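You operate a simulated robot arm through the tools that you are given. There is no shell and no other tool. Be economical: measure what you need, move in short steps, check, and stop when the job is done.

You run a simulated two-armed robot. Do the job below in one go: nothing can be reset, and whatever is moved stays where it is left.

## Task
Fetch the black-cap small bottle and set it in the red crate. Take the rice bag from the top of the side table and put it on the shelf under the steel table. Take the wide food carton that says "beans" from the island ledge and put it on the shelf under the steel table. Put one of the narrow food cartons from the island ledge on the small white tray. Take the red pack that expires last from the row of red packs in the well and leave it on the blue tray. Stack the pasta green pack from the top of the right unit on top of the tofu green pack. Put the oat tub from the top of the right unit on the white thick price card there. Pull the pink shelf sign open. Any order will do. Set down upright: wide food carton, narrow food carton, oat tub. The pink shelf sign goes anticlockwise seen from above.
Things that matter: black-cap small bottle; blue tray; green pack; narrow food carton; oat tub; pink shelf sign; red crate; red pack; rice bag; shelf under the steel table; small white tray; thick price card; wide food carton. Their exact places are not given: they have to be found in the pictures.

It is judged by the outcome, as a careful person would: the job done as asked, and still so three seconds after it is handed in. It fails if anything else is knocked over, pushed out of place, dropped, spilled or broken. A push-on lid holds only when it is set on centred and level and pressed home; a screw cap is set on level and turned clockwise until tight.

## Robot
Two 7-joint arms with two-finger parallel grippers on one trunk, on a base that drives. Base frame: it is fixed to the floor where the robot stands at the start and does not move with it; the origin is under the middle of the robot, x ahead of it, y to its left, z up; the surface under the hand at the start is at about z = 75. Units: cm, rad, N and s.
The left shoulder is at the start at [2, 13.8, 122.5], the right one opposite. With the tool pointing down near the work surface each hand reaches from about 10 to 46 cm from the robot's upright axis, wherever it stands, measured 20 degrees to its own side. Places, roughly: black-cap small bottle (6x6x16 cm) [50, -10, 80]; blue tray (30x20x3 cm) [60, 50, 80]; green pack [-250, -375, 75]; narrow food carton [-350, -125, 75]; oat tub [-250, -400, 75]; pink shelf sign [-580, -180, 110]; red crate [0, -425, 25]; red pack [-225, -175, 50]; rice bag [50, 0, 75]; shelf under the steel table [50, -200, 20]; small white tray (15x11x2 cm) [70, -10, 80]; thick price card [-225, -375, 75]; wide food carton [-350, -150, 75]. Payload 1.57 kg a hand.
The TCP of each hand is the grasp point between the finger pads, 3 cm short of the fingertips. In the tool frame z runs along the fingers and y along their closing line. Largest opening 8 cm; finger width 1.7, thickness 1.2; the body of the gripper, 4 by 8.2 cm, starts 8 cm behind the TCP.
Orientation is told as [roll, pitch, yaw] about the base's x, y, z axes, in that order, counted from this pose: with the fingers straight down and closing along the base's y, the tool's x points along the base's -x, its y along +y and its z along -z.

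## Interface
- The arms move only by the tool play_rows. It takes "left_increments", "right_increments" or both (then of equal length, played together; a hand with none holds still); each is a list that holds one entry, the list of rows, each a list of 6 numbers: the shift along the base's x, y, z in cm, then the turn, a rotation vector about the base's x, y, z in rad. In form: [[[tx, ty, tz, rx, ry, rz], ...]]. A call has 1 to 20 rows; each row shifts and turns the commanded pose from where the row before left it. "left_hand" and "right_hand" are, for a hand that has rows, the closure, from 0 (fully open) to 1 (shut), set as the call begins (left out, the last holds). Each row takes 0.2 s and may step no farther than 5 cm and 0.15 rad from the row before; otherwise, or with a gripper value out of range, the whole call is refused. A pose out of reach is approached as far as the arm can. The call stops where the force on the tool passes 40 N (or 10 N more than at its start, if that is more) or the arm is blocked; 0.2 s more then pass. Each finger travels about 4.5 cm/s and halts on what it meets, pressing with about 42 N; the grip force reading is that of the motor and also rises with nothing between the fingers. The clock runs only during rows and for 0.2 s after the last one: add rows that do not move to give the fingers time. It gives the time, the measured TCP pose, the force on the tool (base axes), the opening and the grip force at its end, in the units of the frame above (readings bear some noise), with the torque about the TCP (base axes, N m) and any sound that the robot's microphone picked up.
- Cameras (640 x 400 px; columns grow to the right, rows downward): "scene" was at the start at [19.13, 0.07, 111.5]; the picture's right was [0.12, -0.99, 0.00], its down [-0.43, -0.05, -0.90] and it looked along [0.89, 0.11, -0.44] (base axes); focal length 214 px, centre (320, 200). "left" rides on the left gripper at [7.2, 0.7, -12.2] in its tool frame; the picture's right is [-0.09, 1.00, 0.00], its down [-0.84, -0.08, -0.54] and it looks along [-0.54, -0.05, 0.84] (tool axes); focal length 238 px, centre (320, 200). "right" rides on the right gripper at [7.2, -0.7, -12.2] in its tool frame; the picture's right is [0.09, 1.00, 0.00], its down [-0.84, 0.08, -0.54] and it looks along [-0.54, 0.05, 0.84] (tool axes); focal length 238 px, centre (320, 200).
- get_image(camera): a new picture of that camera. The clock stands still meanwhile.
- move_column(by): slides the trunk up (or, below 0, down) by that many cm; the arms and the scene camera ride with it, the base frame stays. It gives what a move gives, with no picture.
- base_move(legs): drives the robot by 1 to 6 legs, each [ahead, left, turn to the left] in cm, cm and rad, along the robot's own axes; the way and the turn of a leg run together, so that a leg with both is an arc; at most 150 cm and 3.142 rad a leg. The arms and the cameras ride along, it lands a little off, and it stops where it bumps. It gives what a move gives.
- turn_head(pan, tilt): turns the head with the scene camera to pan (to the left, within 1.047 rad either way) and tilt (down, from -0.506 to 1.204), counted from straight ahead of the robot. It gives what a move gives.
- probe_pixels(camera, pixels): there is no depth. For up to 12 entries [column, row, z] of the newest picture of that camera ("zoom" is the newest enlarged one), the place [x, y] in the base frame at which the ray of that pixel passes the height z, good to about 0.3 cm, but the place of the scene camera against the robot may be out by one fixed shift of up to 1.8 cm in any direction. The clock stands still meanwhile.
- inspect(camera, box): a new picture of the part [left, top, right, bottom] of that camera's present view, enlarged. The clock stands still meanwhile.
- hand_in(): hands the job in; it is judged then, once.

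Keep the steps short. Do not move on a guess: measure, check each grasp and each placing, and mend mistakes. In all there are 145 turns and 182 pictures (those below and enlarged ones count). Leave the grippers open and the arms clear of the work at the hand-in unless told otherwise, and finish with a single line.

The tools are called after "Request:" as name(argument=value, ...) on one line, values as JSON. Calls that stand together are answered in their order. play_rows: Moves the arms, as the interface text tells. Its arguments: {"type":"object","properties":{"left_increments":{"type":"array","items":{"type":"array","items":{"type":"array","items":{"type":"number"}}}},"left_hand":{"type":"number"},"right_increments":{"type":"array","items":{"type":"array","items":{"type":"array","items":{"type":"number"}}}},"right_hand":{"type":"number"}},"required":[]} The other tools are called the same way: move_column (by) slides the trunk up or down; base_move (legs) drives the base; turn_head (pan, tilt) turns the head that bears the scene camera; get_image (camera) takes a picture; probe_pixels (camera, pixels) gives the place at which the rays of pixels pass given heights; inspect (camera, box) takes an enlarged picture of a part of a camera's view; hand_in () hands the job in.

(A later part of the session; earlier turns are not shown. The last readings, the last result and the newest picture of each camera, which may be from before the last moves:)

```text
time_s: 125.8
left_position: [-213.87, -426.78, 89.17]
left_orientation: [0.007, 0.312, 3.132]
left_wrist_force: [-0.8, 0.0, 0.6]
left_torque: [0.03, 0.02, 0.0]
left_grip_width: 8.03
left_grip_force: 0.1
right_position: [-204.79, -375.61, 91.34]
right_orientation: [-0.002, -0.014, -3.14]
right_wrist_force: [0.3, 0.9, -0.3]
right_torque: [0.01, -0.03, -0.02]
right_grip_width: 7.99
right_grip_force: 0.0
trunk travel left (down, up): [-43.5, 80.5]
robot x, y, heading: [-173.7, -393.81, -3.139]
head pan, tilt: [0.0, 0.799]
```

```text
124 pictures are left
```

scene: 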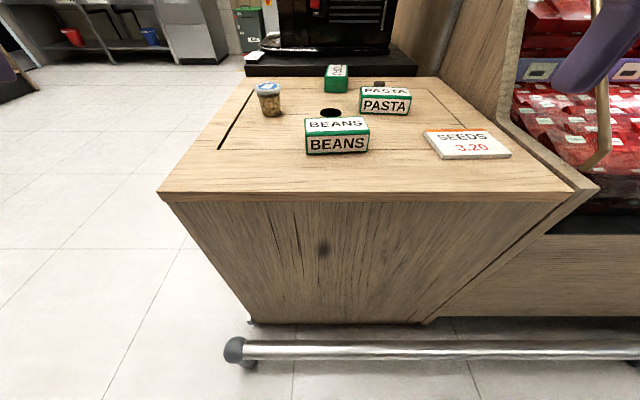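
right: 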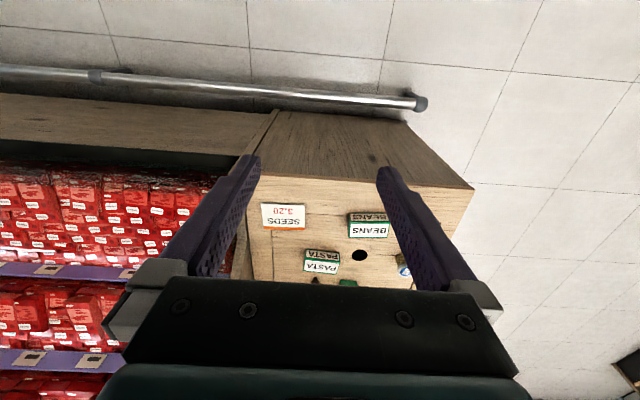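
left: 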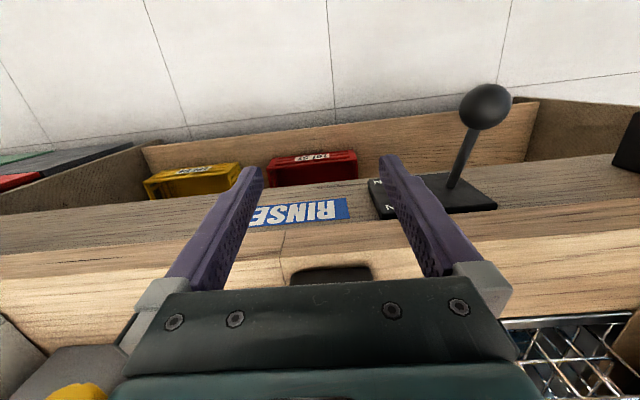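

No bump. I carry the right hand, tipped 0.5 rad, over towards the tub and look with its camera.

Request:
play_rows(right_increments=[[[-1, -3, 1, 0, 0.15, 0], [-1, -3, 1, 0, 0.15, 0], [-1, -3.5, 1, 0, 0.15, 0], [-1, -4, 0, 0, 0.05, 0], [-1, -4, 0, 0, 0, 0], [-2, -4, 0, 0, 0, 0], [-2, -4, 0, 0, 0, 0], [-2, -3, 0, 0, 0, 0]]], right_hand=0)

Request:
get_image(camera="right")

```text
time_s: 127.6
left_position: [-213.74, -426.78, 89.09]
left_orientation: [0.007, 0.314, 3.132]
left_wrist_force: [0.4, 0.1, -0.3]
left_torque: [0.03, -0.03, 0.03]
left_grip_width: 8.0
left_grip_force: 0.0
right_position: [-215.71, -404.22, 94.27]
right_orientation: [-0.004, -0.514, -3.136]
right_wrist_force: [0.1, 0.7, 0.0]
right_torque: [-0.01, -0.01, 0.0]
right_grip_width: 7.99
right_grip_force: 0.1
trunk travel left (down, up): [-43.5, 80.5]
robot x, y, heading: [-173.99, -393.97, -3.144]
head pan, tilt: [0.0, 0.799]
```

```text
123 pictures are left
```

right: 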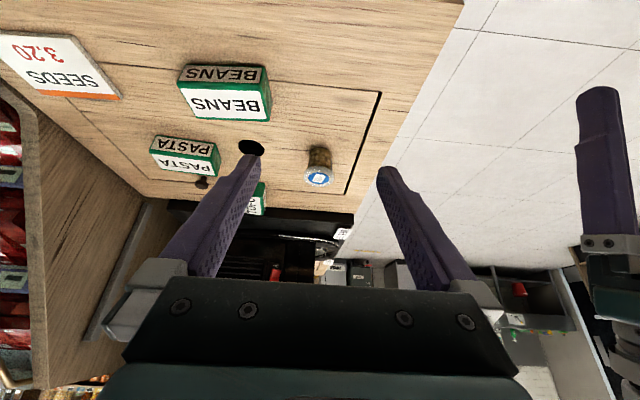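

I probe tub, packs, card and knob in both cameras at candidate heights.

Request:
probe_pixels(camera="right", pixels=[[319, 150, 74], [319, 178, 80], [2, 36, 75], [70, 38, 75], [122, 98, 75], [20, 90, 75], [252, 147, 74], [155, 136, 74], [210, 142, 74], [151, 155, 78], [215, 176, 78], [203, 183, 76]])

Request:
probe_pixels(camera="scene", pixels=[[270, 116, 74], [268, 90, 80], [331, 113, 74], [424, 132, 75], [490, 131, 75], [512, 156, 75], [441, 158, 75], [361, 110, 74], [411, 114, 74], [380, 82, 76], [327, 92, 74], [346, 92, 74]])

```text
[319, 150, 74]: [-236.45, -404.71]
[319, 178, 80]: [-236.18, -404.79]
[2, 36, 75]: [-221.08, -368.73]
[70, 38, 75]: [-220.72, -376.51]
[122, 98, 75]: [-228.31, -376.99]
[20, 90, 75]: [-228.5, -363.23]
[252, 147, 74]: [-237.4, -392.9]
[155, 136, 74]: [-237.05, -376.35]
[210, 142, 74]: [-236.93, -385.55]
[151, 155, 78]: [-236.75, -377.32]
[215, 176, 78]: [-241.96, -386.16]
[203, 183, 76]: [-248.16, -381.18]
```

```text
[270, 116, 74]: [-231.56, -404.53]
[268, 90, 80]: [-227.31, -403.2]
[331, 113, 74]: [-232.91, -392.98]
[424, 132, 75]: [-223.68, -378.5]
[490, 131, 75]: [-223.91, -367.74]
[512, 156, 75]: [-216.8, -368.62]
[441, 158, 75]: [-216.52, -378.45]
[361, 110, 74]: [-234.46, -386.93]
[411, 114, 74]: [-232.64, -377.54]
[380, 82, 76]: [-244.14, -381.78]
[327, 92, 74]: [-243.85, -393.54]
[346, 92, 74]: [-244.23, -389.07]
```

I zoom on the tub and pasta for finer measuring.

Request:
inspect(camera="right", box=[130, 110, 350, 230])

```text
2.91 times, centred on (240, 170) of right
```

zoom: 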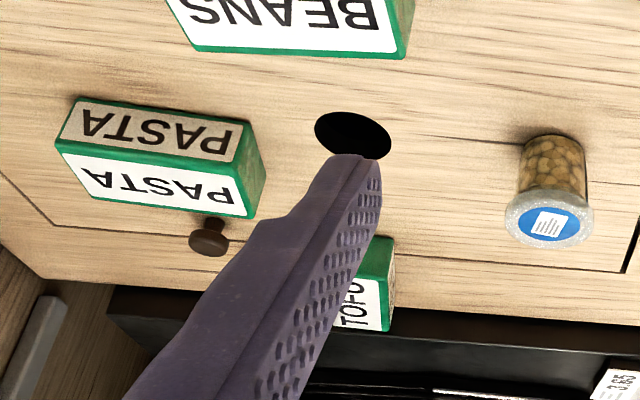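

I probe these zoom pixels.

Request:
probe_pixels(camera="zoom", pixels=[[555, 135, 74], [549, 218, 80], [505, 218, 80], [595, 218, 80], [80, 98, 74], [245, 122, 74], [57, 143, 78], [235, 180, 78], [92, 197, 78], [253, 218, 78], [264, 165, 74], [214, 222, 74]])

```text
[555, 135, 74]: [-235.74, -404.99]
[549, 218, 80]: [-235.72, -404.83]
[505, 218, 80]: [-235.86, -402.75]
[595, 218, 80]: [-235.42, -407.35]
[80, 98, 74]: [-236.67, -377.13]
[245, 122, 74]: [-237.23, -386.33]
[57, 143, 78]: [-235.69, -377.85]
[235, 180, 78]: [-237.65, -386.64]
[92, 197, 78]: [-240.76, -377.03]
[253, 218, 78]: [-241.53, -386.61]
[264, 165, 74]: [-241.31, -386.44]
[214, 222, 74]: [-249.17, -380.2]
```

Tub: centre (-237.4,-404.9), about 4.6 wide, 5 high. Pasta: centre (-239.2,-381.8), 4.3 deep along x. I go to a point before the tub along the finger line.

Request:
play_rows(right_increments=[[[-4, 0, -2, 0, 0, 0], [-4, -0.3, -2, 0, 0, 0], [-4, -0.3, -2, 0, 0, 0], [-3.5, 0, -1, 0, 0, 0]]])

Request:
get_image(camera="right")

```text
time_s: 128.6
left_position: [-213.77, -426.54, 89.13]
left_orientation: [0.005, 0.313, 3.131]
left_wrist_force: [-0.3, 0.5, 0.2]
left_torque: [-0.05, -0.01, -0.02]
left_grip_width: 8.0
left_grip_force: 0.1
right_position: [-222.51, -400.53, 91.13]
right_orientation: [-0.008, -0.517, -3.136]
right_wrist_force: [0.7, 0.8, -0.6]
right_torque: [-0.01, -0.04, -0.02]
right_grip_width: 7.99
right_grip_force: 0.1
right hand out of reach, approached as far as the arm can: row 2, 3, 4
trunk travel left (down, up): [-43.5, 80.5]
robot x, y, heading: [-173.91, -394.18, 3.14]
head pan, tilt: [0.0, 0.799]
```

```text
121 pictures are left
```

right: 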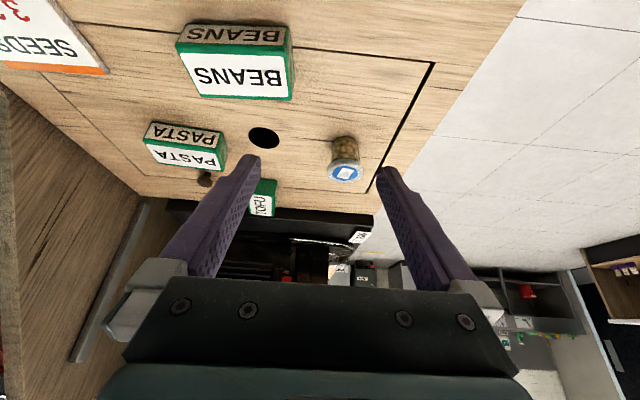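

The arm cannot reach farther from here. I edge the base forward a few cm to see whether it still has room before the rail.

Request:
base_move(legs=[[4, 0, 0]])

Request:
base_move(legs=[[4, 0, 0]])

```text
time_s: 129.5
left_position: [-217.93, -426.63, 89.23]
left_orientation: [0.007, 0.313, 3.131]
left_wrist_force: [-0.3, 0.1, -0.1]
left_torque: [0.01, -0.03, 0.0]
left_grip_width: 7.98
left_grip_force: 0.0
right_position: [-226.51, -400.57, 91.01]
right_orientation: [-0.005, -0.513, -3.138]
right_wrist_force: [-0.1, 0.0, 0.3]
right_torque: [0.01, 0.02, 0.0]
right_grip_width: 8.01
right_grip_force: 0.0
trunk travel left (down, up): [-43.5, 80.5]
robot x, y, heading: [-178.39, -394.2, 3.138]
head pan, tilt: [0.0, 0.799]
```

```text
time_s: 130.4
left_position: [-221.86, -426.85, 89.07]
left_orientation: [0.008, 0.314, 3.131]
left_wrist_force: [0.6, 0.1, 0.1]
left_torque: [0.0, -0.03, 0.0]
left_grip_width: 8.02
left_grip_force: 0.0
right_position: [-230.42, -400.66, 91.34]
right_orientation: [-0.006, -0.514, -3.139]
right_wrist_force: [-0.4, 0.5, 0.2]
right_torque: [-0.02, -0.02, 0.0]
right_grip_width: 8.0
right_grip_force: 0.0
trunk travel left (down, up): [-43.5, 80.5]
robot x, y, heading: [-181.83, -394.12, 3.143]
head pan, tilt: [0.0, 0.799]
```

Still free. I go 4 cm more, and shift sideways so that the tub lies straight ahead of the right shoulder.

Request:
base_move(legs=[[0, 16, 0], [4, 0, 0]])

Request:
get_image(camera="right")

Request:
get_image(camera="scene")

```text
time_s: 132.3
left_position: [-225.84, -442.79, 89.15]
left_orientation: [0.007, 0.312, 3.131]
left_wrist_force: [0.2, 0.1, 0.5]
left_torque: [-0.03, 0.0, 0.01]
left_grip_width: 8.04
left_grip_force: 0.0
right_position: [-234.55, -416.59, 91.24]
right_orientation: [-0.004, -0.514, -3.139]
right_wrist_force: [1.5, 0.3, 0.6]
right_torque: [0.01, -0.01, -0.01]
right_grip_width: 7.99
right_grip_force: 0.0
trunk travel left (down, up): [-43.5, 80.5]
robot x, y, heading: [-186.01, -409.99, 3.138]
head pan, tilt: [0.0, 0.799]
```

```text
120 pictures are left
```

right: 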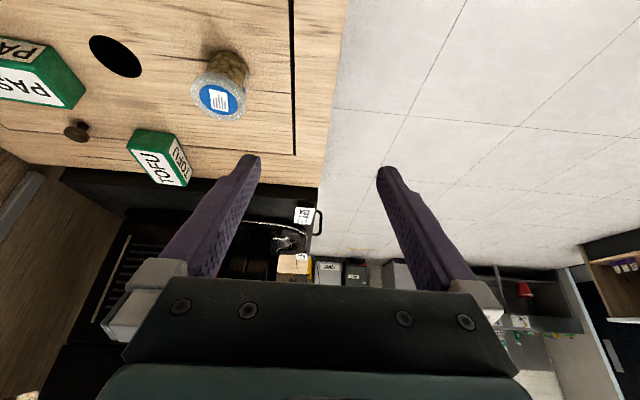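

```text
119 pictures are left
```

scene: 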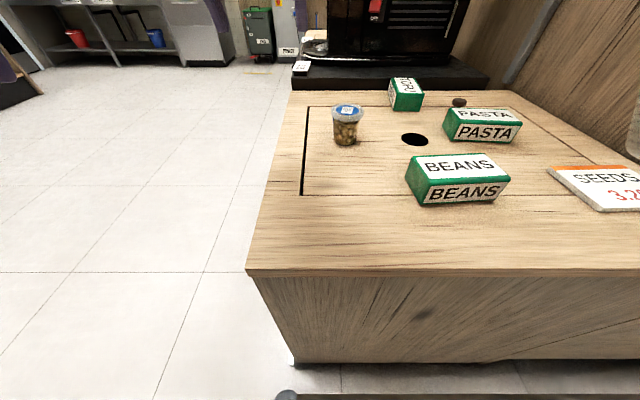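

I re-measure tub and tofu from this nearer view.

Request:
inspect(camera="right", box=[60, 30, 260, 200])

Request:
probe_pixels(camera="right", pixels=[[219, 98, 78.5], [229, 52, 74], [191, 95, 78.5], [245, 100, 78.5]])

```text
2.35 times, centred on (160, 115) of right
```

zoom: 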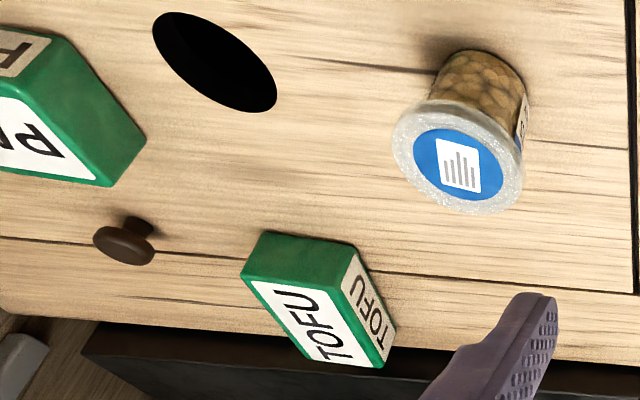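

```text
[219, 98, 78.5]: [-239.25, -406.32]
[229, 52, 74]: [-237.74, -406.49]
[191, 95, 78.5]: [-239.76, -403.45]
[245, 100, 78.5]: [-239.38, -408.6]
```

Tub now reads about (-239,-406). I bring the hand before it and check the centring.

Request:
play_rows(right_increments=[[[0.4, 3.5, 0, 0, 0, 0], [0.4, 3.5, -1, 0, 0, 0], [0, 3.4, -2, 0, 0, 0], [0, 0, -2, 0, 0, 0]]])

Request:
get_image(camera="right")

```text
time_s: 133.3
left_position: [-225.86, -442.71, 89.06]
left_orientation: [0.008, 0.313, 3.131]
left_wrist_force: [1.3, -0.1, -0.1]
left_torque: [-0.01, -0.01, -0.02]
left_grip_width: 7.99
left_grip_force: 0.2
right_position: [-233.66, -406.23, 86.07]
right_orientation: [-0.006, -0.513, -3.141]
right_wrist_force: [-1.2, 0.1, 0.3]
right_torque: [0.0, 0.0, -0.02]
right_grip_width: 8.0
right_grip_force: 0.0
trunk travel left (down, up): [-43.5, 80.5]
robot x, y, heading: [-185.83, -410.15, 3.142]
head pan, tilt: [0.0, 0.799]
```

```text
117 pictures are left
```

right: 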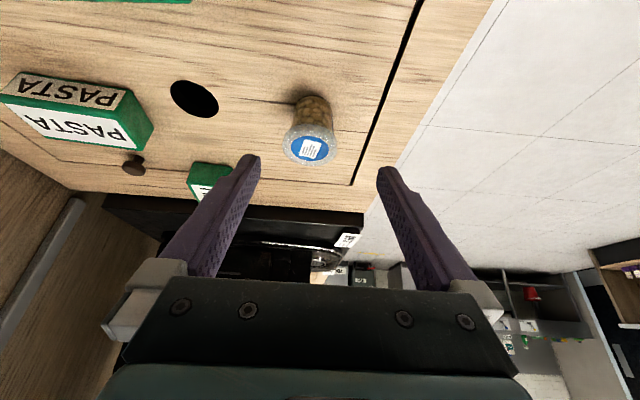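

The tub sits slightly left of centre; I probe it before closing in.

Request:
probe_pixels(camera="right", pixels=[[311, 146, 78.5], [311, 97, 74], [311, 97, 73], [311, 146, 79.5], [195, 98, 74], [128, 90, 74], [150, 130, 78], [135, 153, 78]])

```text
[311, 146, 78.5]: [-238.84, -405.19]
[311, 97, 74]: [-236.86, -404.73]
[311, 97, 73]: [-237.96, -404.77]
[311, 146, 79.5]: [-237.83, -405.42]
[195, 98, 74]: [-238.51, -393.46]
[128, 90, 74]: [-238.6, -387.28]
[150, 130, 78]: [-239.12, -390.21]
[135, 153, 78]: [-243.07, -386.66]
```

Tub at (-238.7,-405.2). I go in and close.

Request:
play_rows(right_increments=[[[-0.8, 1.0, -1.4, 0, 0, 0], [-1.4, 0, -2.4, 0, 0, 0], [-1.4, 0, -2.5, 0, 0, 0], [-1.2, 0, -2.1, 0, 0, 0]]])

Request:
get_image(camera="right")

```text
time_s: 134.3
left_position: [-225.72, -442.86, 89.15]
left_orientation: [0.007, 0.314, 3.131]
left_wrist_force: [0.2, -0.1, 0.1]
left_torque: [-0.01, 0.0, 0.0]
left_grip_width: 7.98
left_grip_force: 0.1
right_position: [-238.47, -405.16, 77.83]
right_orientation: [-0.005, -0.513, -3.139]
right_wrist_force: [-0.1, -0.1, 0.0]
right_torque: [0.02, 0.02, 0.01]
right_grip_width: 7.99
right_grip_force: 0.1
trunk travel left (down, up): [-43.5, 80.5]
robot x, y, heading: [-185.92, -410.25, 3.14]
head pan, tilt: [0.0, 0.799]
```

```text
116 pictures are left
```

right: 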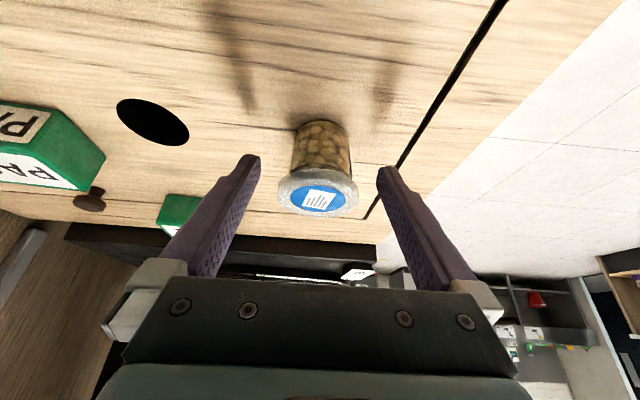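

Centred. I lower 1 cm more so that the pads take the body too, then close.

Request:
play_rows(right_increments=[[[-0.2, 0, -0.5, 0, 0, 0], [-0.2, 0, -0.5, 0, 0, 0]]])

Request:
play_rows(right_increments=[[[0, 0, 0, 0, 0, 0], [0, 0, 0, 0, 0, 0], [0, 0, 0, 0, 0, 0], [0, 0, 0, 0, 0, 0], [0, 0, 0, 0, 0, 0]]], right_hand=1)

Request:
play_rows(right_increments=[[[0, 0, 2, 0, 0, 0], [0, 0, 3, 0, 0, 0], [0, 0, 3, 0, 0, 0]]])

Request:
get_image(camera="right")

```text
time_s: 134.9
left_position: [-225.84, -442.8, 89.18]
left_orientation: [0.007, 0.314, 3.13]
left_wrist_force: [-0.2, -0.1, 0.1]
left_torque: [0.0, -0.01, 0.02]
left_grip_width: 8.01
left_grip_force: 0.1
right_position: [-238.77, -405.12, 76.69]
right_orientation: [-0.005, -0.513, -3.136]
right_wrist_force: [-0.1, 0.4, -0.5]
right_torque: [-0.03, -0.02, 0.01]
right_grip_width: 8.01
right_grip_force: 0.0
trunk travel left (down, up): [-43.5, 80.5]
robot x, y, heading: [-185.78, -410.11, 3.146]
head pan, tilt: [0.0, 0.799]
```

```text
time_s: 136.1
left_position: [-225.79, -442.81, 89.14]
left_orientation: [0.008, 0.313, 3.131]
left_wrist_force: [-0.1, -0.3, -0.3]
left_torque: [0.0, -0.01, -0.01]
left_grip_width: 8.01
left_grip_force: 0.0
right_position: [-238.83, -405.11, 76.75]
right_orientation: [-0.006, -0.514, -3.137]
right_wrist_force: [-0.5, 0.1, 0.2]
right_torque: [0.02, -0.03, 0.04]
right_grip_width: 4.58
right_grip_force: 41.4
trunk travel left (down, up): [-43.5, 80.5]
robot x, y, heading: [-185.79, -409.6, 3.142]
head pan, tilt: [0.0, 0.799]
```

```text
time_s: 136.9
left_position: [-225.85, -442.66, 89.19]
left_orientation: [0.007, 0.314, 3.131]
left_wrist_force: [0.0, -0.5, 0.0]
left_torque: [-0.01, 0.0, 0.02]
left_grip_width: 7.99
left_grip_force: 0.0
right_position: [-238.86, -405.22, 84.7]
right_orientation: [-0.007, -0.514, -3.138]
right_wrist_force: [-0.5, -0.5, -1.9]
right_torque: [-0.04, 0.0, -0.01]
right_grip_width: 4.59
right_grip_force: 41.8
trunk travel left (down, up): [-43.5, 80.5]
robot x, y, heading: [-186.2, -410.14, 3.14]
head pan, tilt: [0.0, 0.799]
```

```text
115 pictures are left
```

right: 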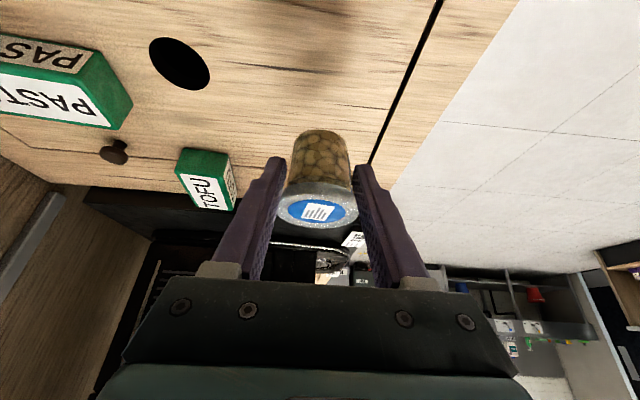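

The tub is held at 4.6 cm. I carry it over the packs towards the card and look.

Request:
play_rows(right_increments=[[[2, 2, 3, 0, 0, 0], [2, 3, 2, 0, 0, 0], [2, 4, 1, 0, 0, 0], [2, 4, 0, 0, 0, 0], [2, 4, 0, 0, 0, 0], [2, 4, 0, 0, 0, 0], [1.5, 4, 0, 0, 0, 0], [1, 4, 0, 0, 0, 0], [1, 4, 0, 0, 0, 0]]])

Request:
get_image(camera="right")

```text
time_s: 138.9
left_position: [-225.61, -442.77, 89.05]
left_orientation: [0.007, 0.314, 3.132]
left_wrist_force: [0.2, -0.4, 0.0]
left_torque: [0.0, -0.01, 0.0]
left_grip_width: 7.99
left_grip_force: 0.1
right_position: [-223.23, -372.1, 90.83]
right_orientation: [-0.006, -0.513, -3.136]
right_wrist_force: [0.5, 0.2, -0.8]
right_torque: [0.02, -0.04, -0.02]
right_grip_width: 4.51
right_grip_force: 41.9
trunk travel left (down, up): [-43.5, 80.5]
robot x, y, heading: [-186.24, -410.03, 3.141]
head pan, tilt: [0.0, 0.799]
```

```text
114 pictures are left
```

right: 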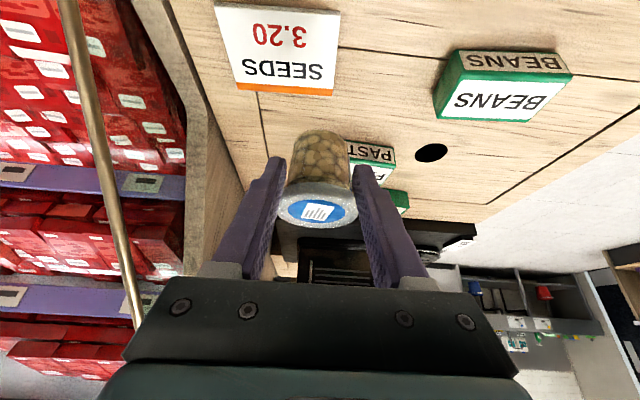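

I probe the card's corners.

Request:
probe_pixels(camera="right", pixels=[[214, 4, 75], [340, 11, 75], [333, 95, 75], [236, 90, 75], [280, 45, 75]])

Request:
probe_pixels(camera="scene", pixels=[[547, 169, 74], [600, 211, 74], [640, 208, 74]])

```text
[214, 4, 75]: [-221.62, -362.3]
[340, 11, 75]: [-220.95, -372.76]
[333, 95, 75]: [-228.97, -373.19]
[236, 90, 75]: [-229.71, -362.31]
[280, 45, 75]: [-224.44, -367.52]
```

```text
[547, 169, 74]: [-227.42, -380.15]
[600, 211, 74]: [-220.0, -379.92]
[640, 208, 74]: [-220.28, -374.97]
```

Two readings of the card's y disagree (-373 against -377), so I check the hole and the packs in the same picture.

Request:
probe_pixels(camera="right", pixels=[[432, 153, 74], [460, 52, 74], [574, 74, 74], [395, 150, 74], [498, 204, 74]])

Request:
probe_pixels(camera="scene", pixels=[[414, 139, 74], [424, 203, 74], [500, 197, 74], [301, 195, 74], [456, 141, 74], [516, 137, 74]])

Request:
get_image(camera="scene")

```text
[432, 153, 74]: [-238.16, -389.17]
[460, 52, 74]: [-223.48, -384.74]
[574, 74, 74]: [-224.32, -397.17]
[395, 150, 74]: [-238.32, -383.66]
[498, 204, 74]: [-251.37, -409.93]
```

```text
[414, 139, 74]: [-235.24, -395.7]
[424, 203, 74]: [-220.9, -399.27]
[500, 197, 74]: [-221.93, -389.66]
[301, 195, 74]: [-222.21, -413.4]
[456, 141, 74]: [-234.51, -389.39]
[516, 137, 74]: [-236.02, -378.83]
```

```text
113 pictures are left
```

scene: 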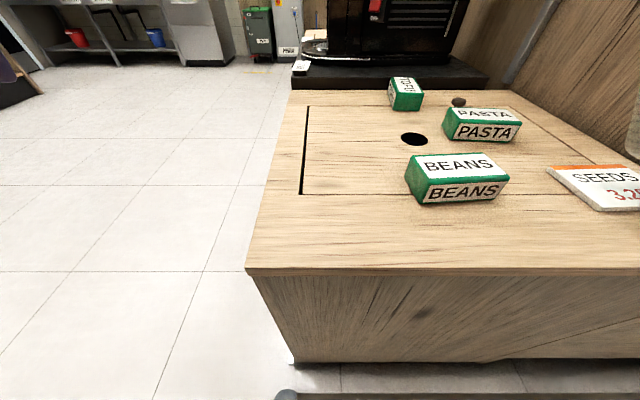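

The three views of the hole agree if the top is at z≈71, not 74. I re-probe the card with that height.

Request:
probe_pixels(camera="right", pixels=[[214, 4, 72], [340, 11, 72], [333, 95, 72], [236, 90, 72], [432, 153, 71], [395, 150, 71], [320, 145, 79]])

Request:
probe_pixels(camera="scene", pixels=[[547, 169, 72], [600, 211, 72], [414, 139, 71]])

```text
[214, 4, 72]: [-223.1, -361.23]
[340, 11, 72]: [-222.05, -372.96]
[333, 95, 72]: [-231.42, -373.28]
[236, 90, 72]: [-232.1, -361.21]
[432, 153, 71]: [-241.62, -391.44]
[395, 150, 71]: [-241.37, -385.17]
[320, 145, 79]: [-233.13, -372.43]
```

```text
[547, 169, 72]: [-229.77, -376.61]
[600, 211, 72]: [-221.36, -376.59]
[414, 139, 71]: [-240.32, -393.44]
```

Card centre ≈ (-227.2,-367.2), top ≈72. I move the tub over it and lower gently.

Request:
play_rows(right_increments=[[[-1.7, 2, -2, 0, 0, 0], [-1.7, 2, -3, 0, 0, 0], [0, 0, -3, 0, 0, 0], [0, 0, -2.5, 0, 0, 0], [0, 0, -0.8, 0, 0, 0], [0, 0, -0.6, 0, 0, 0]]])

Request:
get_image(camera="right")

```text
time_s: 140.3
left_position: [-225.81, -442.79, 89.02]
left_orientation: [0.006, 0.316, 3.131]
left_wrist_force: [-0.2, 0.7, -0.1]
left_torque: [0.0, -0.05, 0.0]
left_grip_width: 7.98
left_grip_force: 0.0
right_position: [-226.64, -368.24, 78.71]
right_orientation: [-0.006, -0.515, -3.138]
right_wrist_force: [0.7, -0.8, -0.7]
right_torque: [-0.01, 0.01, -0.01]
right_grip_width: 4.51
right_grip_force: 42.3
trunk travel left (down, up): [-43.5, 80.5]
robot x, y, heading: [-186.18, -409.87, 3.137]
head pan, tilt: [0.0, 0.799]
```

```text
112 pictures are left
```

right: 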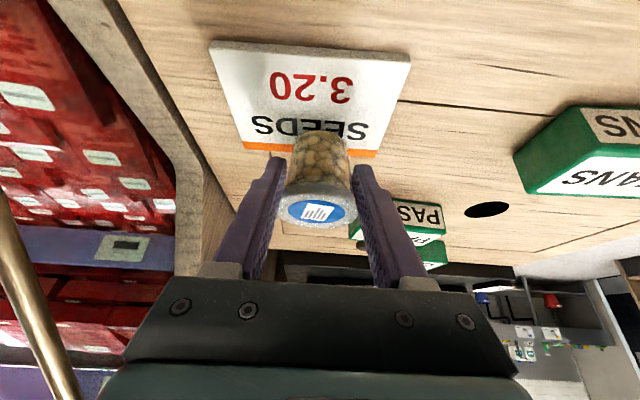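

I compare the tub's base with the card.

Request:
probe_pixels(camera="right", pixels=[[321, 132, 73], [210, 42, 72], [411, 55, 72], [377, 157, 72], [243, 148, 72], [318, 208, 81]])

```text
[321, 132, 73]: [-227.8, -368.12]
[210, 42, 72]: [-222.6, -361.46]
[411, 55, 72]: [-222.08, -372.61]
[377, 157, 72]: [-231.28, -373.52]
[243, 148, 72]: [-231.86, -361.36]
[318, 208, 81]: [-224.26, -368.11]
```

The tub's centre is near x -229.4; I shift it 2 cm toward the card's middle and lower until it touches.

Request:
play_rows(right_increments=[[[1, 0.2, 0, 0, 0, 0], [1, 0.2, 0, 0, 0, 0], [0, 0, -0.4, 0, 0, 0], [0, 0, -0.3, 0, 0, 0], [0, 0, -0.3, 0, 0, 0], [0, 0, -0.3, 0, 0, 0]]])

Request:
get_image(camera="right")

```text
time_s: 141.7
left_position: [-225.86, -442.64, 89.12]
left_orientation: [0.008, 0.314, 3.131]
left_wrist_force: [0.5, 0.2, -0.2]
left_torque: [-0.01, -0.01, 0.0]
left_grip_width: 8.0
left_grip_force: 0.0
right_position: [-224.77, -367.79, 77.79]
right_orientation: [-0.007, -0.517, -3.138]
right_wrist_force: [3.2, -2.5, 10.3]
right_torque: [-0.04, 0.35, 0.04]
right_grip_width: 4.48
right_grip_force: 41.4
trunk travel left (down, up): [-43.5, 80.5]
robot x, y, heading: [-185.68, -410.28, 3.138]
head pan, tilt: [0.0, 0.799]
```

```text
111 pictures are left
```

right: 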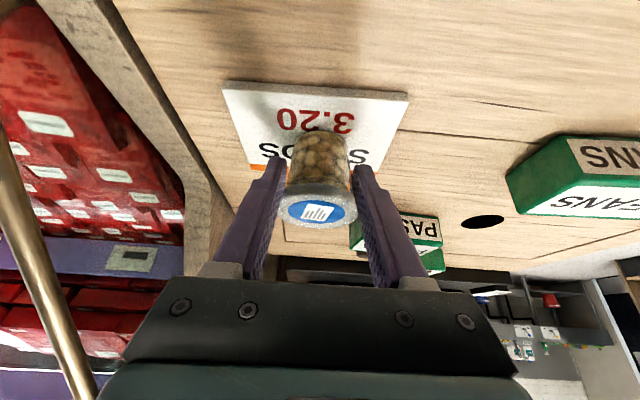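

It touches (10 N) on the card's middle. I release and back out along the finger line.

Request:
play_rows(right_increments=[[[0, 0, 0, 0, 0, 0], [0, 0, 0, 0, 0, 0], [0, 0, 0, 0, 0, 0], [0, 0, 0, 0, 0, 0]]], right_hand=0)

Request:
play_rows(right_increments=[[[1, 0, 1.8, 0, 0, 0], [1.5, 0, 2.6, 0, 0, 0], [1.5, 0, 2.6, 0, 0, 0], [0, -1, 3, 0, 0, 0], [0, -2, 3, 0, 0, 0]]])

Request:
get_image(camera="right")

```text
time_s: 142.7
left_position: [-225.78, -442.8, 89.15]
left_orientation: [0.005, 0.315, 3.131]
left_wrist_force: [0.9, -0.3, 0.0]
left_torque: [0.01, 0.04, -0.01]
left_grip_width: 7.99
left_grip_force: 0.1
right_position: [-224.73, -367.74, 77.61]
right_orientation: [-0.004, -0.514, -3.137]
right_wrist_force: [0.2, -0.5, 0.1]
right_torque: [0.04, -0.02, 0.01]
right_grip_width: 8.0
right_grip_force: 0.0
trunk travel left (down, up): [-43.5, 80.5]
robot x, y, heading: [-186.14, -409.94, 3.142]
head pan, tilt: [0.0, 0.799]
```

```text
time_s: 143.9
left_position: [-225.75, -442.75, 89.11]
left_orientation: [0.007, 0.315, 3.132]
left_wrist_force: [0.9, 0.4, 0.5]
left_torque: [0.0, 0.0, 0.01]
left_grip_width: 8.01
left_grip_force: 0.1
right_position: [-220.6, -370.86, 90.63]
right_orientation: [-0.006, -0.513, -3.139]
right_wrist_force: [-0.3, -0.1, 0.4]
right_torque: [0.01, 0.0, 0.02]
right_grip_width: 8.0
right_grip_force: 0.0
trunk travel left (down, up): [-43.5, 80.5]
robot x, y, heading: [-185.78, -409.8, 3.145]
head pan, tilt: [0.0, 0.799]
```

```text
110 pictures are left
```

right: 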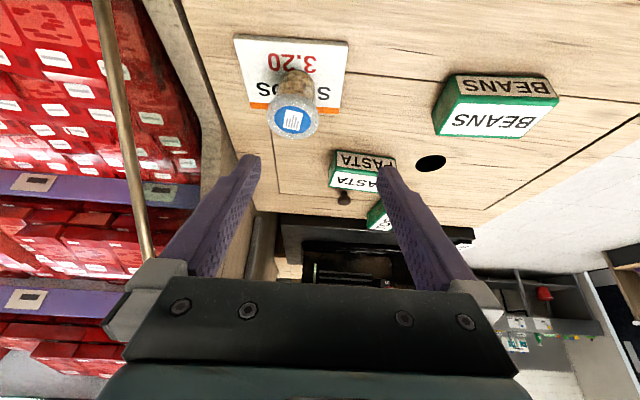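

The tub stands on the card. The pasta must be gripped across its 4.3 cm depth, so I go round to the unit's left end and face +y.

Request:
base_move(legs=[[-15, 0, 0], [0, 58, 0], [0, 0, -1.571], [0, 61, 0]])

Request:
get_image(camera="scene")

Request:
get_image(camera="left")

```text
time_s: 155.0
left_position: [-265.1, -429.08, 89.1]
left_orientation: [0.007, 0.313, 1.567]
left_wrist_force: [0.0, 0.5, -0.2]
left_torque: [-0.03, 0.02, 0.02]
left_grip_width: 7.98
left_grip_force: 0.1
right_position: [-193.03, -433.84, 90.67]
right_orientation: [-0.006, -0.513, 1.58]
right_wrist_force: [0.0, 0.3, 0.1]
right_torque: [-0.03, 0.01, 0.01]
right_grip_width: 7.99
right_grip_force: 0.1
trunk travel left (down, up): [-43.5, 80.5]
robot x, y, heading: [-232.26, -469.12, 1.576]
head pan, tilt: [0.0, 0.799]
```

```text
109 pictures are left
```

scene: 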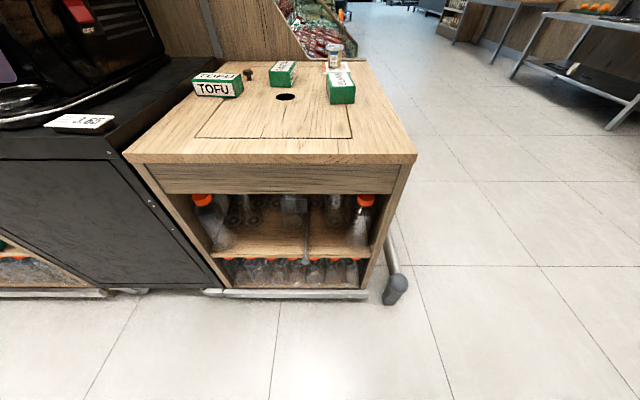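

```text
108 pictures are left
```

left: 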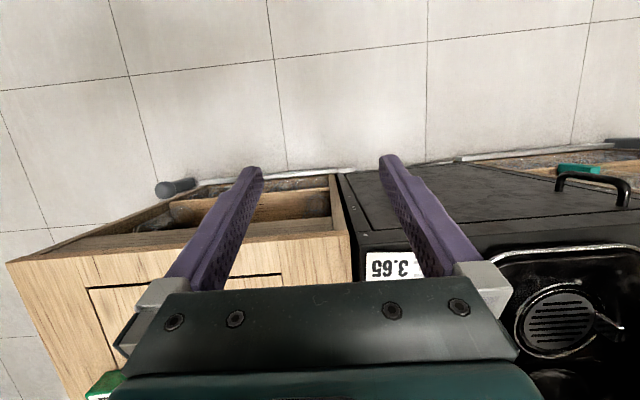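

From this end the tofu is at left, the pasta end-on at (283,72). I set the left hand tipped forward 0.75 rad before driving up.

Request:
play_rows(left_increments=[[[2, 0, 1, 0.14, 0, 0], [2, 0, 1, 0.14, 0, 0], [2, 0, 1, 0.14, 0, 0], [2, 0, 1, 0.14, 0, 0], [2, 0, 1, 0.14, 0, 0], [2, 0, 1, 0.14, 0, 0], [2, 1, 1, 0.14, 0, 0], [2, 1, 0, 0.08, 0, 0], [2, 1, 0, 0, 0, 0]]], left_hand=0)

Request:
base_move(legs=[[20, 0, 0]])

Request:
get_image(camera="left")

```text
time_s: 155.8
left_position: [-262.46, -424.6, 85.7]
left_orientation: [0.006, 0.121, 1.58]
left_wrist_force: [-0.2, -0.1, 0.2]
left_torque: [0.02, -0.01, 0.0]
left_grip_width: 8.02
left_grip_force: 0.1
left hand out of reach, approached as far as the arm can: row 1, 2, 3
right_position: [-193.15, -433.86, 90.55]
right_orientation: [-0.005, -0.511, 1.581]
right_wrist_force: [0.8, 0.5, 0.1]
right_torque: [-0.02, -0.01, 0.0]
right_grip_width: 7.99
right_grip_force: 0.1
trunk travel left (down, up): [-43.5, 80.5]
robot x, y, heading: [-232.21, -468.92, 1.577]
head pan, tilt: [0.0, 0.799]
stopped in row 3 (left hand): the arm was blocked; the commanded pose is now the measured one
```

```text
time_s: 157.4
left_position: [-262.55, -404.74, 85.87]
left_orientation: [0.004, 0.123, 1.579]
left_wrist_force: [0.1, 0.1, -0.5]
left_torque: [0.01, 0.03, -0.01]
left_grip_width: 8.03
left_grip_force: 0.0
right_position: [-193.07, -414.02, 90.54]
right_orientation: [-0.007, -0.512, 1.579]
right_wrist_force: [-0.1, -0.9, 0.6]
right_torque: [-0.01, -0.01, 0.0]
right_grip_width: 7.99
right_grip_force: 0.1
trunk travel left (down, up): [-43.5, 80.5]
robot x, y, heading: [-232.36, -448.86, 1.575]
head pan, tilt: [0.0, 0.799]
```

```text
107 pictures are left
```

left: 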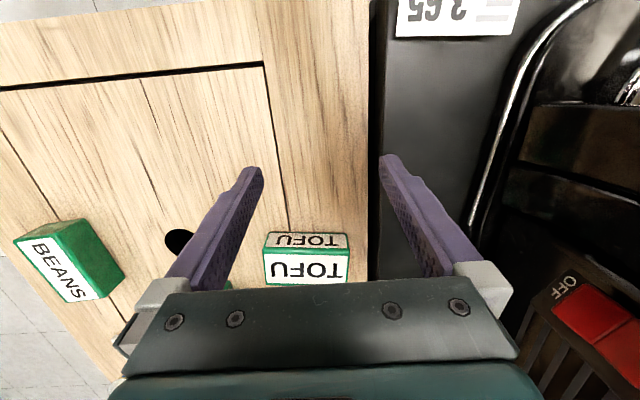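

The left arm keeps being blocked; I look at it with the head to find out why.

Request:
turn_head(pan=1.0, tilt=0.5)

Request:
get_image(camera="scene")

```text
time_s: 158.6
left_position: [-262.54, -404.66, 85.65]
left_orientation: [0.003, 0.122, 1.578]
left_wrist_force: [-0.1, -0.7, 0.0]
left_torque: [-0.01, -0.02, 0.0]
left_grip_width: 8.0
left_grip_force: 0.0
right_position: [-193.28, -414.06, 90.57]
right_orientation: [-0.006, -0.513, 1.578]
right_wrist_force: [0.0, -0.7, -0.2]
right_torque: [0.01, 0.0, 0.03]
right_grip_width: 8.02
right_grip_force: 0.1
trunk travel left (down, up): [-43.5, 80.5]
robot x, y, heading: [-232.15, -449.05, 1.573]
head pan, tilt: [1.0, 0.499]
```

```text
106 pictures are left
```

scene: 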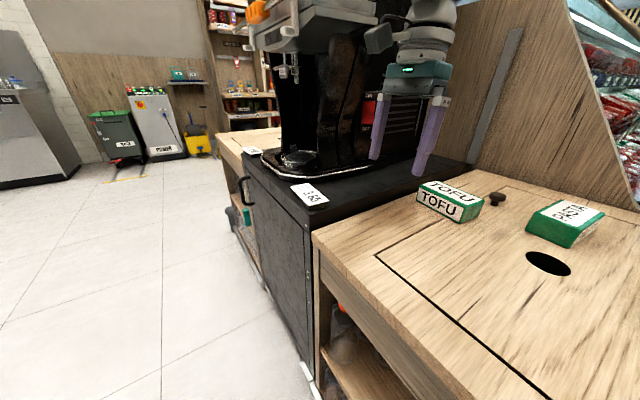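

The left forearm comes from above, elbow folded inward. I back into free space and swing the left hand outward to unfold it.

Request:
base_move(legs=[[-38, 0, 0]])

Request:
play_rows(left_increments=[[[-4, 0, 0, 0, 0, 0], [-4, 0, 0, 0.1, 0, 0], [-4, 0, 0, 0, 0, 0], [-4, 0, -3, 0, 0, 0], [-3, 0, -4, 0, 0, 0], [-2, -2, -4, 0, 0, 0], [0, -4, -2, 0, 0, 0], [0, -4, 0, 0, 0, 0], [0, -4, 0, 0, 0, 0]]])

Request:
turn_head(pan=1.0, tilt=0.1)

Request:
get_image(camera="scene")

```text
time_s: 161.0
left_position: [-262.35, -442.52, 85.82]
left_orientation: [0.006, 0.122, 1.579]
left_wrist_force: [0.1, -0.3, 0.1]
left_torque: [0.03, 0.01, 0.03]
left_grip_width: 7.97
left_grip_force: 0.0
right_position: [-193.06, -451.93, 90.62]
right_orientation: [-0.005, -0.512, 1.577]
right_wrist_force: [0.4, 0.5, 0.2]
right_torque: [0.0, 0.02, -0.01]
right_grip_width: 7.99
right_grip_force: 0.1
trunk travel left (down, up): [-43.5, 80.5]
robot x, y, heading: [-231.98, -487.11, 1.572]
head pan, tilt: [1.0, 0.499]
```

```text
time_s: 163.0
left_position: [-279.74, -461.52, 73.85]
left_orientation: [0.001, 0.022, 1.579]
left_wrist_force: [-0.5, 0.2, -0.1]
left_torque: [-0.01, 0.01, 0.02]
left_grip_width: 8.02
left_grip_force: 0.1
left hand out of reach, approached as far as the arm can: row 1, 2, 3, 4, 5
right_position: [-193.02, -452.05, 90.49]
right_orientation: [-0.006, -0.511, 1.577]
right_wrist_force: [-0.3, 0.1, -0.8]
right_torque: [-0.02, 0.0, 0.02]
right_grip_width: 8.01
right_grip_force: 0.1
trunk travel left (down, up): [-43.5, 80.5]
robot x, y, heading: [-232.2, -486.99, 1.576]
head pan, tilt: [1.0, 0.499]
```

```text
time_s: 163.9
left_position: [-279.79, -461.33, 73.81]
left_orientation: [0.005, 0.022, 1.577]
left_wrist_force: [0.6, 0.0, 0.0]
left_torque: [-0.01, -0.03, 0.0]
left_grip_width: 8.02
left_grip_force: 0.1
right_position: [-193.06, -451.9, 90.59]
right_orientation: [-0.004, -0.514, 1.576]
right_wrist_force: [0.6, -0.3, 0.2]
right_torque: [0.01, -0.04, -0.01]
right_grip_width: 7.99
right_grip_force: 0.0
trunk travel left (down, up): [-43.5, 80.5]
robot x, y, heading: [-231.92, -486.68, 1.577]
head pan, tilt: [1.0, 0.099]
```

```text
105 pictures are left
```

scene: 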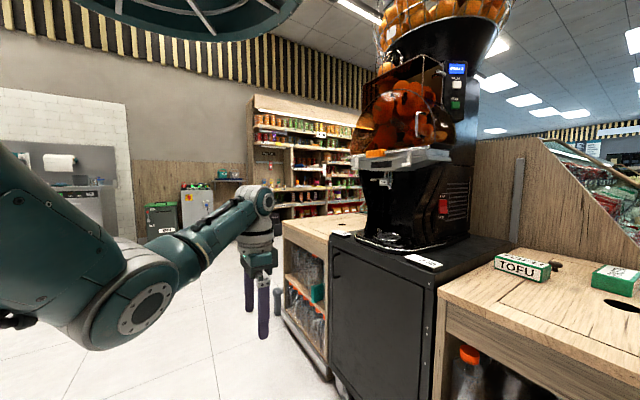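

The elbow has swung out to a normal posture. I bring the left hand in front, tipped 0.75 rad forward.

Request:
play_rows(left_increments=[[[2, 0, 3, 0.15, 0, 0], [3, 0, 3, 0.15, 0, 0], [3, 1, 3, 0.15, 0, 0], [4, 1, 2, 0.15, 0, 0], [4, 1, 2, 0.15, 0, 0], [4, 1, 2, 0, 0, 0], [4, 1, 2, 0, 0, 0], [4, 1, 1, 0, 0, 0], [4, 1, 0, 0, 0, 0]]])

Request:
turn_head(pan=0.0, tilt=0.7)

Request:
base_move(legs=[[42, 0, 0]])

Request:
get_image(camera="left")

```text
time_s: 165.9
left_position: [-250.09, -450.55, 91.38]
left_orientation: [-0.003, -0.729, 1.582]
left_wrist_force: [0.5, -0.4, 0.0]
left_torque: [-0.01, 0.03, 0.03]
left_grip_width: 8.03
left_grip_force: 0.1
left hand out of reach, approached as far as the arm can: row 5, 6, 7
right_position: [-193.04, -451.84, 90.71]
right_orientation: [-0.006, -0.516, 1.578]
right_wrist_force: [-0.3, 0.5, 0.6]
right_torque: [-0.01, 0.04, -0.02]
right_grip_width: 8.02
right_grip_force: 0.0
trunk travel left (down, up): [-43.5, 80.5]
robot x, y, heading: [-232.03, -486.69, 1.57]
head pan, tilt: [1.0, 0.099]
```

```text
time_s: 167.2
left_position: [-250.29, -450.52, 91.32]
left_orientation: [-0.004, -0.729, 1.581]
left_wrist_force: [0.1, 0.2, -0.5]
left_torque: [-0.03, 0.0, 0.01]
left_grip_width: 8.01
left_grip_force: 0.1
right_position: [-193.03, -451.9, 90.48]
right_orientation: [-0.004, -0.512, 1.579]
right_wrist_force: [0.0, -1.1, -0.7]
right_torque: [-0.02, -0.01, 0.0]
right_grip_width: 7.96
right_grip_force: 0.1
trunk travel left (down, up): [-43.5, 80.5]
robot x, y, heading: [-232.45, -487.3, 1.576]
head pan, tilt: [0.0, 0.7]
```

```text
time_s: 169.8
left_position: [-250.63, -408.87, 91.38]
left_orientation: [-0.005, -0.726, 1.583]
left_wrist_force: [-0.2, -0.1, -0.4]
left_torque: [0.0, -0.02, -0.03]
left_grip_width: 8.01
left_grip_force: 0.2
right_position: [-193.39, -409.92, 90.67]
right_orientation: [-0.005, -0.514, 1.58]
right_wrist_force: [-0.2, -0.1, 1.0]
right_torque: [-0.02, 0.0, -0.02]
right_grip_width: 7.99
right_grip_force: 0.0
trunk travel left (down, up): [-43.5, 80.5]
robot x, y, heading: [-232.65, -445.1, 1.578]
head pan, tilt: [0.0, 0.7]
```

```text
104 pictures are left
```

left: 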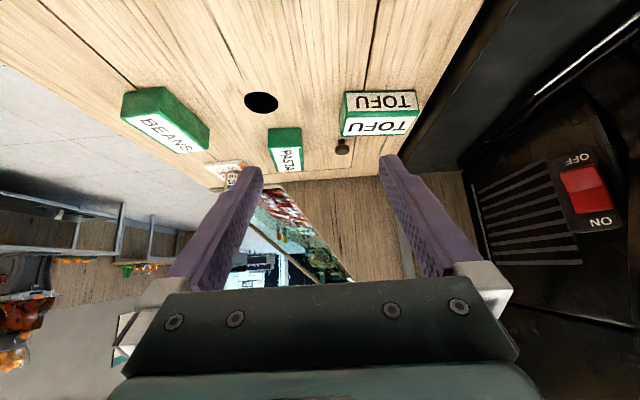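

I measure pasta and tofu from this picture.

Request:
inspect(camera="left", box=[240, 70, 440, 200])

Request:
probe_pixels(camera="left", pixels=[[262, 102, 71], [342, 150, 72]])

```text
3.08 times, centred on (340, 135) of left
```

zoom: 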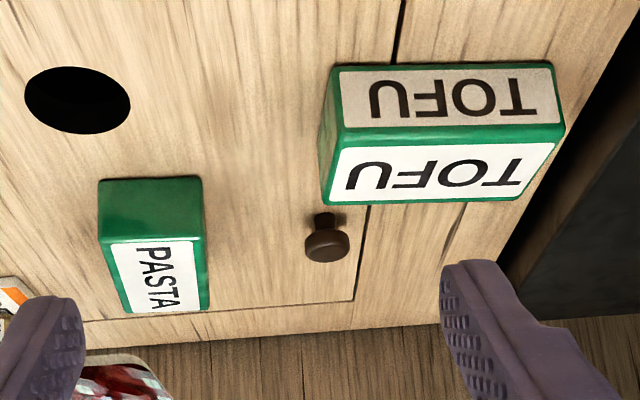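

```text
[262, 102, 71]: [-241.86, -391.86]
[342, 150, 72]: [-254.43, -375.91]
```

Request:
probe_pixels(camera="zoom", pixels=[[98, 180, 71], [202, 177, 71], [103, 243, 75], [206, 237, 75], [127, 313, 75], [210, 308, 75], [338, 68, 71], [552, 62, 71], [333, 150, 75], [563, 128, 75], [325, 204, 75], [515, 200, 75]])

```text
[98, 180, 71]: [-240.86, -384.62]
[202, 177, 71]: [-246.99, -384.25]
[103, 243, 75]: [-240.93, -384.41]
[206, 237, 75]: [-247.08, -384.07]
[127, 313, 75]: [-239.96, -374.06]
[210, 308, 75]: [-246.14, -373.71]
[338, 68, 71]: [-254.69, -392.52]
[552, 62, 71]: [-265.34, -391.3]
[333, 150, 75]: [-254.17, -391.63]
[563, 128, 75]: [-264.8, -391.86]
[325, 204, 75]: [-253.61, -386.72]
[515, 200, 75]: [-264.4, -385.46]
```

Heights agree: packs 6 wide, 10.5 long, 4 high; pasta centre (-243.5,-379.2), tofu centre (-259.4,-389). I edge up 4 cm and bring the left hand before the pasta's near end.

Request:
base_move(legs=[[4, 0, 0]])

Request:
play_rows(left_increments=[[[1.4, 3.1, -1.9, 0, 0, -0.04], [1.4, 3.1, -1.9, 0, 0, -0.04], [1.4, 3.1, -1.9, 0, 0, 0], [1.4, 3.1, -1.9, 0, 0, 0], [1.2, 3.2, -1.7, 0, 0, 0]]])

Request:
get_image(camera="left")

```text
time_s: 170.6
left_position: [-250.52, -404.8, 91.23]
left_orientation: [-0.004, -0.727, 1.584]
left_wrist_force: [0.2, -0.6, 1.1]
left_torque: [-0.03, -0.01, 0.01]
left_grip_width: 7.99
left_grip_force: 0.0
right_position: [-193.28, -405.9, 90.57]
right_orientation: [-0.006, -0.514, 1.582]
right_wrist_force: [-0.9, 0.4, 0.9]
right_torque: [-0.04, 0.02, 0.02]
right_grip_width: 8.0
right_grip_force: 0.0
trunk travel left (down, up): [-43.5, 80.5]
robot x, y, heading: [-232.11, -440.34, 1.577]
head pan, tilt: [0.0, 0.7]
```

```text
time_s: 171.8
left_position: [-243.69, -389.36, 81.92]
left_orientation: [-0.003, -0.731, 1.501]
left_wrist_force: [-0.9, 0.4, -0.4]
left_torque: [0.0, -0.01, 0.0]
left_grip_width: 8.01
left_grip_force: 0.1
right_position: [-193.38, -405.95, 90.62]
right_orientation: [-0.006, -0.514, 1.581]
right_wrist_force: [0.0, 0.2, -0.3]
right_torque: [-0.02, -0.02, 0.02]
right_grip_width: 8.01
right_grip_force: 0.1
trunk travel left (down, up): [-43.5, 80.5]
robot x, y, heading: [-232.47, -441.45, 1.571]
head pan, tilt: [0.0, 0.7]
```

```text
102 pictures are left
```

left: 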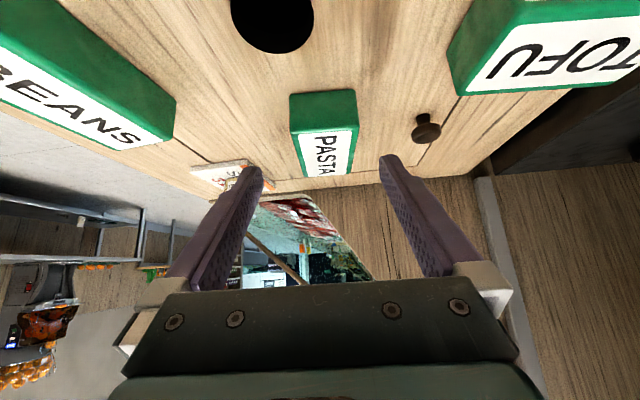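

Well aligned; I verify the pasta's edges.

Request:
probe_pixels(camera="left", pixels=[[290, 95, 71], [356, 90, 71], [293, 133, 75], [359, 126, 75], [305, 178, 75], [352, 174, 75], [425, 140, 71]])

```text
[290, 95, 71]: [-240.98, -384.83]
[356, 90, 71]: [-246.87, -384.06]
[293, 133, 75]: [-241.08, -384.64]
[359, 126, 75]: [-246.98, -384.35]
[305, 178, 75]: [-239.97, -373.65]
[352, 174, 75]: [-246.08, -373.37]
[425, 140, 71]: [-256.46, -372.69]
```

I go in along the fingers and close on the pasta.

Request:
play_rows(left_increments=[[[-0.1, 2.6, -2.5, 0, 0, 0], [0, 2.6, -2.5, 0, 0, 0], [0, 2.6, -2.5, 0, 0, 0]]])

Request:
play_rows(left_increments=[[[0, 0, 0, 0, 0, 0], [0, 0, 0, 0, 0, 0], [0, 0, 0, 0, 0, 0], [0, 0, 0, 0, 0, 0], [0, 0, 2, 0, 0, 0], [0, 0, 3, 0, 0, 0], [0, 0, 3, 0, 0, 0]]], left_hand=1)

Request:
get_image(camera="left")

```text
time_s: 172.6
left_position: [-243.84, -382.16, 75.03]
left_orientation: [-0.004, -0.732, 1.5]
left_wrist_force: [0.5, 0.9, -0.3]
left_torque: [0.0, -0.02, -0.01]
left_grip_width: 8.01
left_grip_force: 0.1
left hand out of reach, approached as far as the arm can: row 3
right_position: [-193.3, -405.96, 90.65]
right_orientation: [-0.005, -0.512, 1.582]
right_wrist_force: [0.3, -0.2, -0.1]
right_torque: [0.03, -0.01, -0.02]
right_grip_width: 8.02
right_grip_force: 0.0
trunk travel left (down, up): [-43.5, 80.5]
robot x, y, heading: [-232.53, -441.35, 1.581]
head pan, tilt: [0.0, 0.7]
```

```text
time_s: 174.2
left_position: [-244.12, -382.28, 82.64]
left_orientation: [0.0, -0.724, 1.505]
left_wrist_force: [-0.1, 0.2, -2.2]
left_torque: [-0.08, 0.03, 0.02]
left_grip_width: 6.16
left_grip_force: 41.8
right_position: [-193.25, -405.98, 90.68]
right_orientation: [-0.007, -0.514, 1.581]
right_wrist_force: [0.5, -1.0, -0.2]
right_torque: [0.0, 0.0, 0.0]
right_grip_width: 7.96
right_grip_force: 0.1
trunk travel left (down, up): [-43.5, 80.5]
robot x, y, heading: [-232.26, -440.79, 1.58]
head pan, tilt: [0.0, 0.7]
```

```text
101 pictures are left
```

left: 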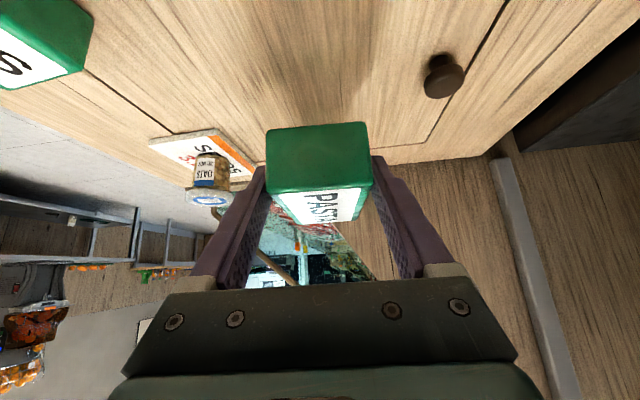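

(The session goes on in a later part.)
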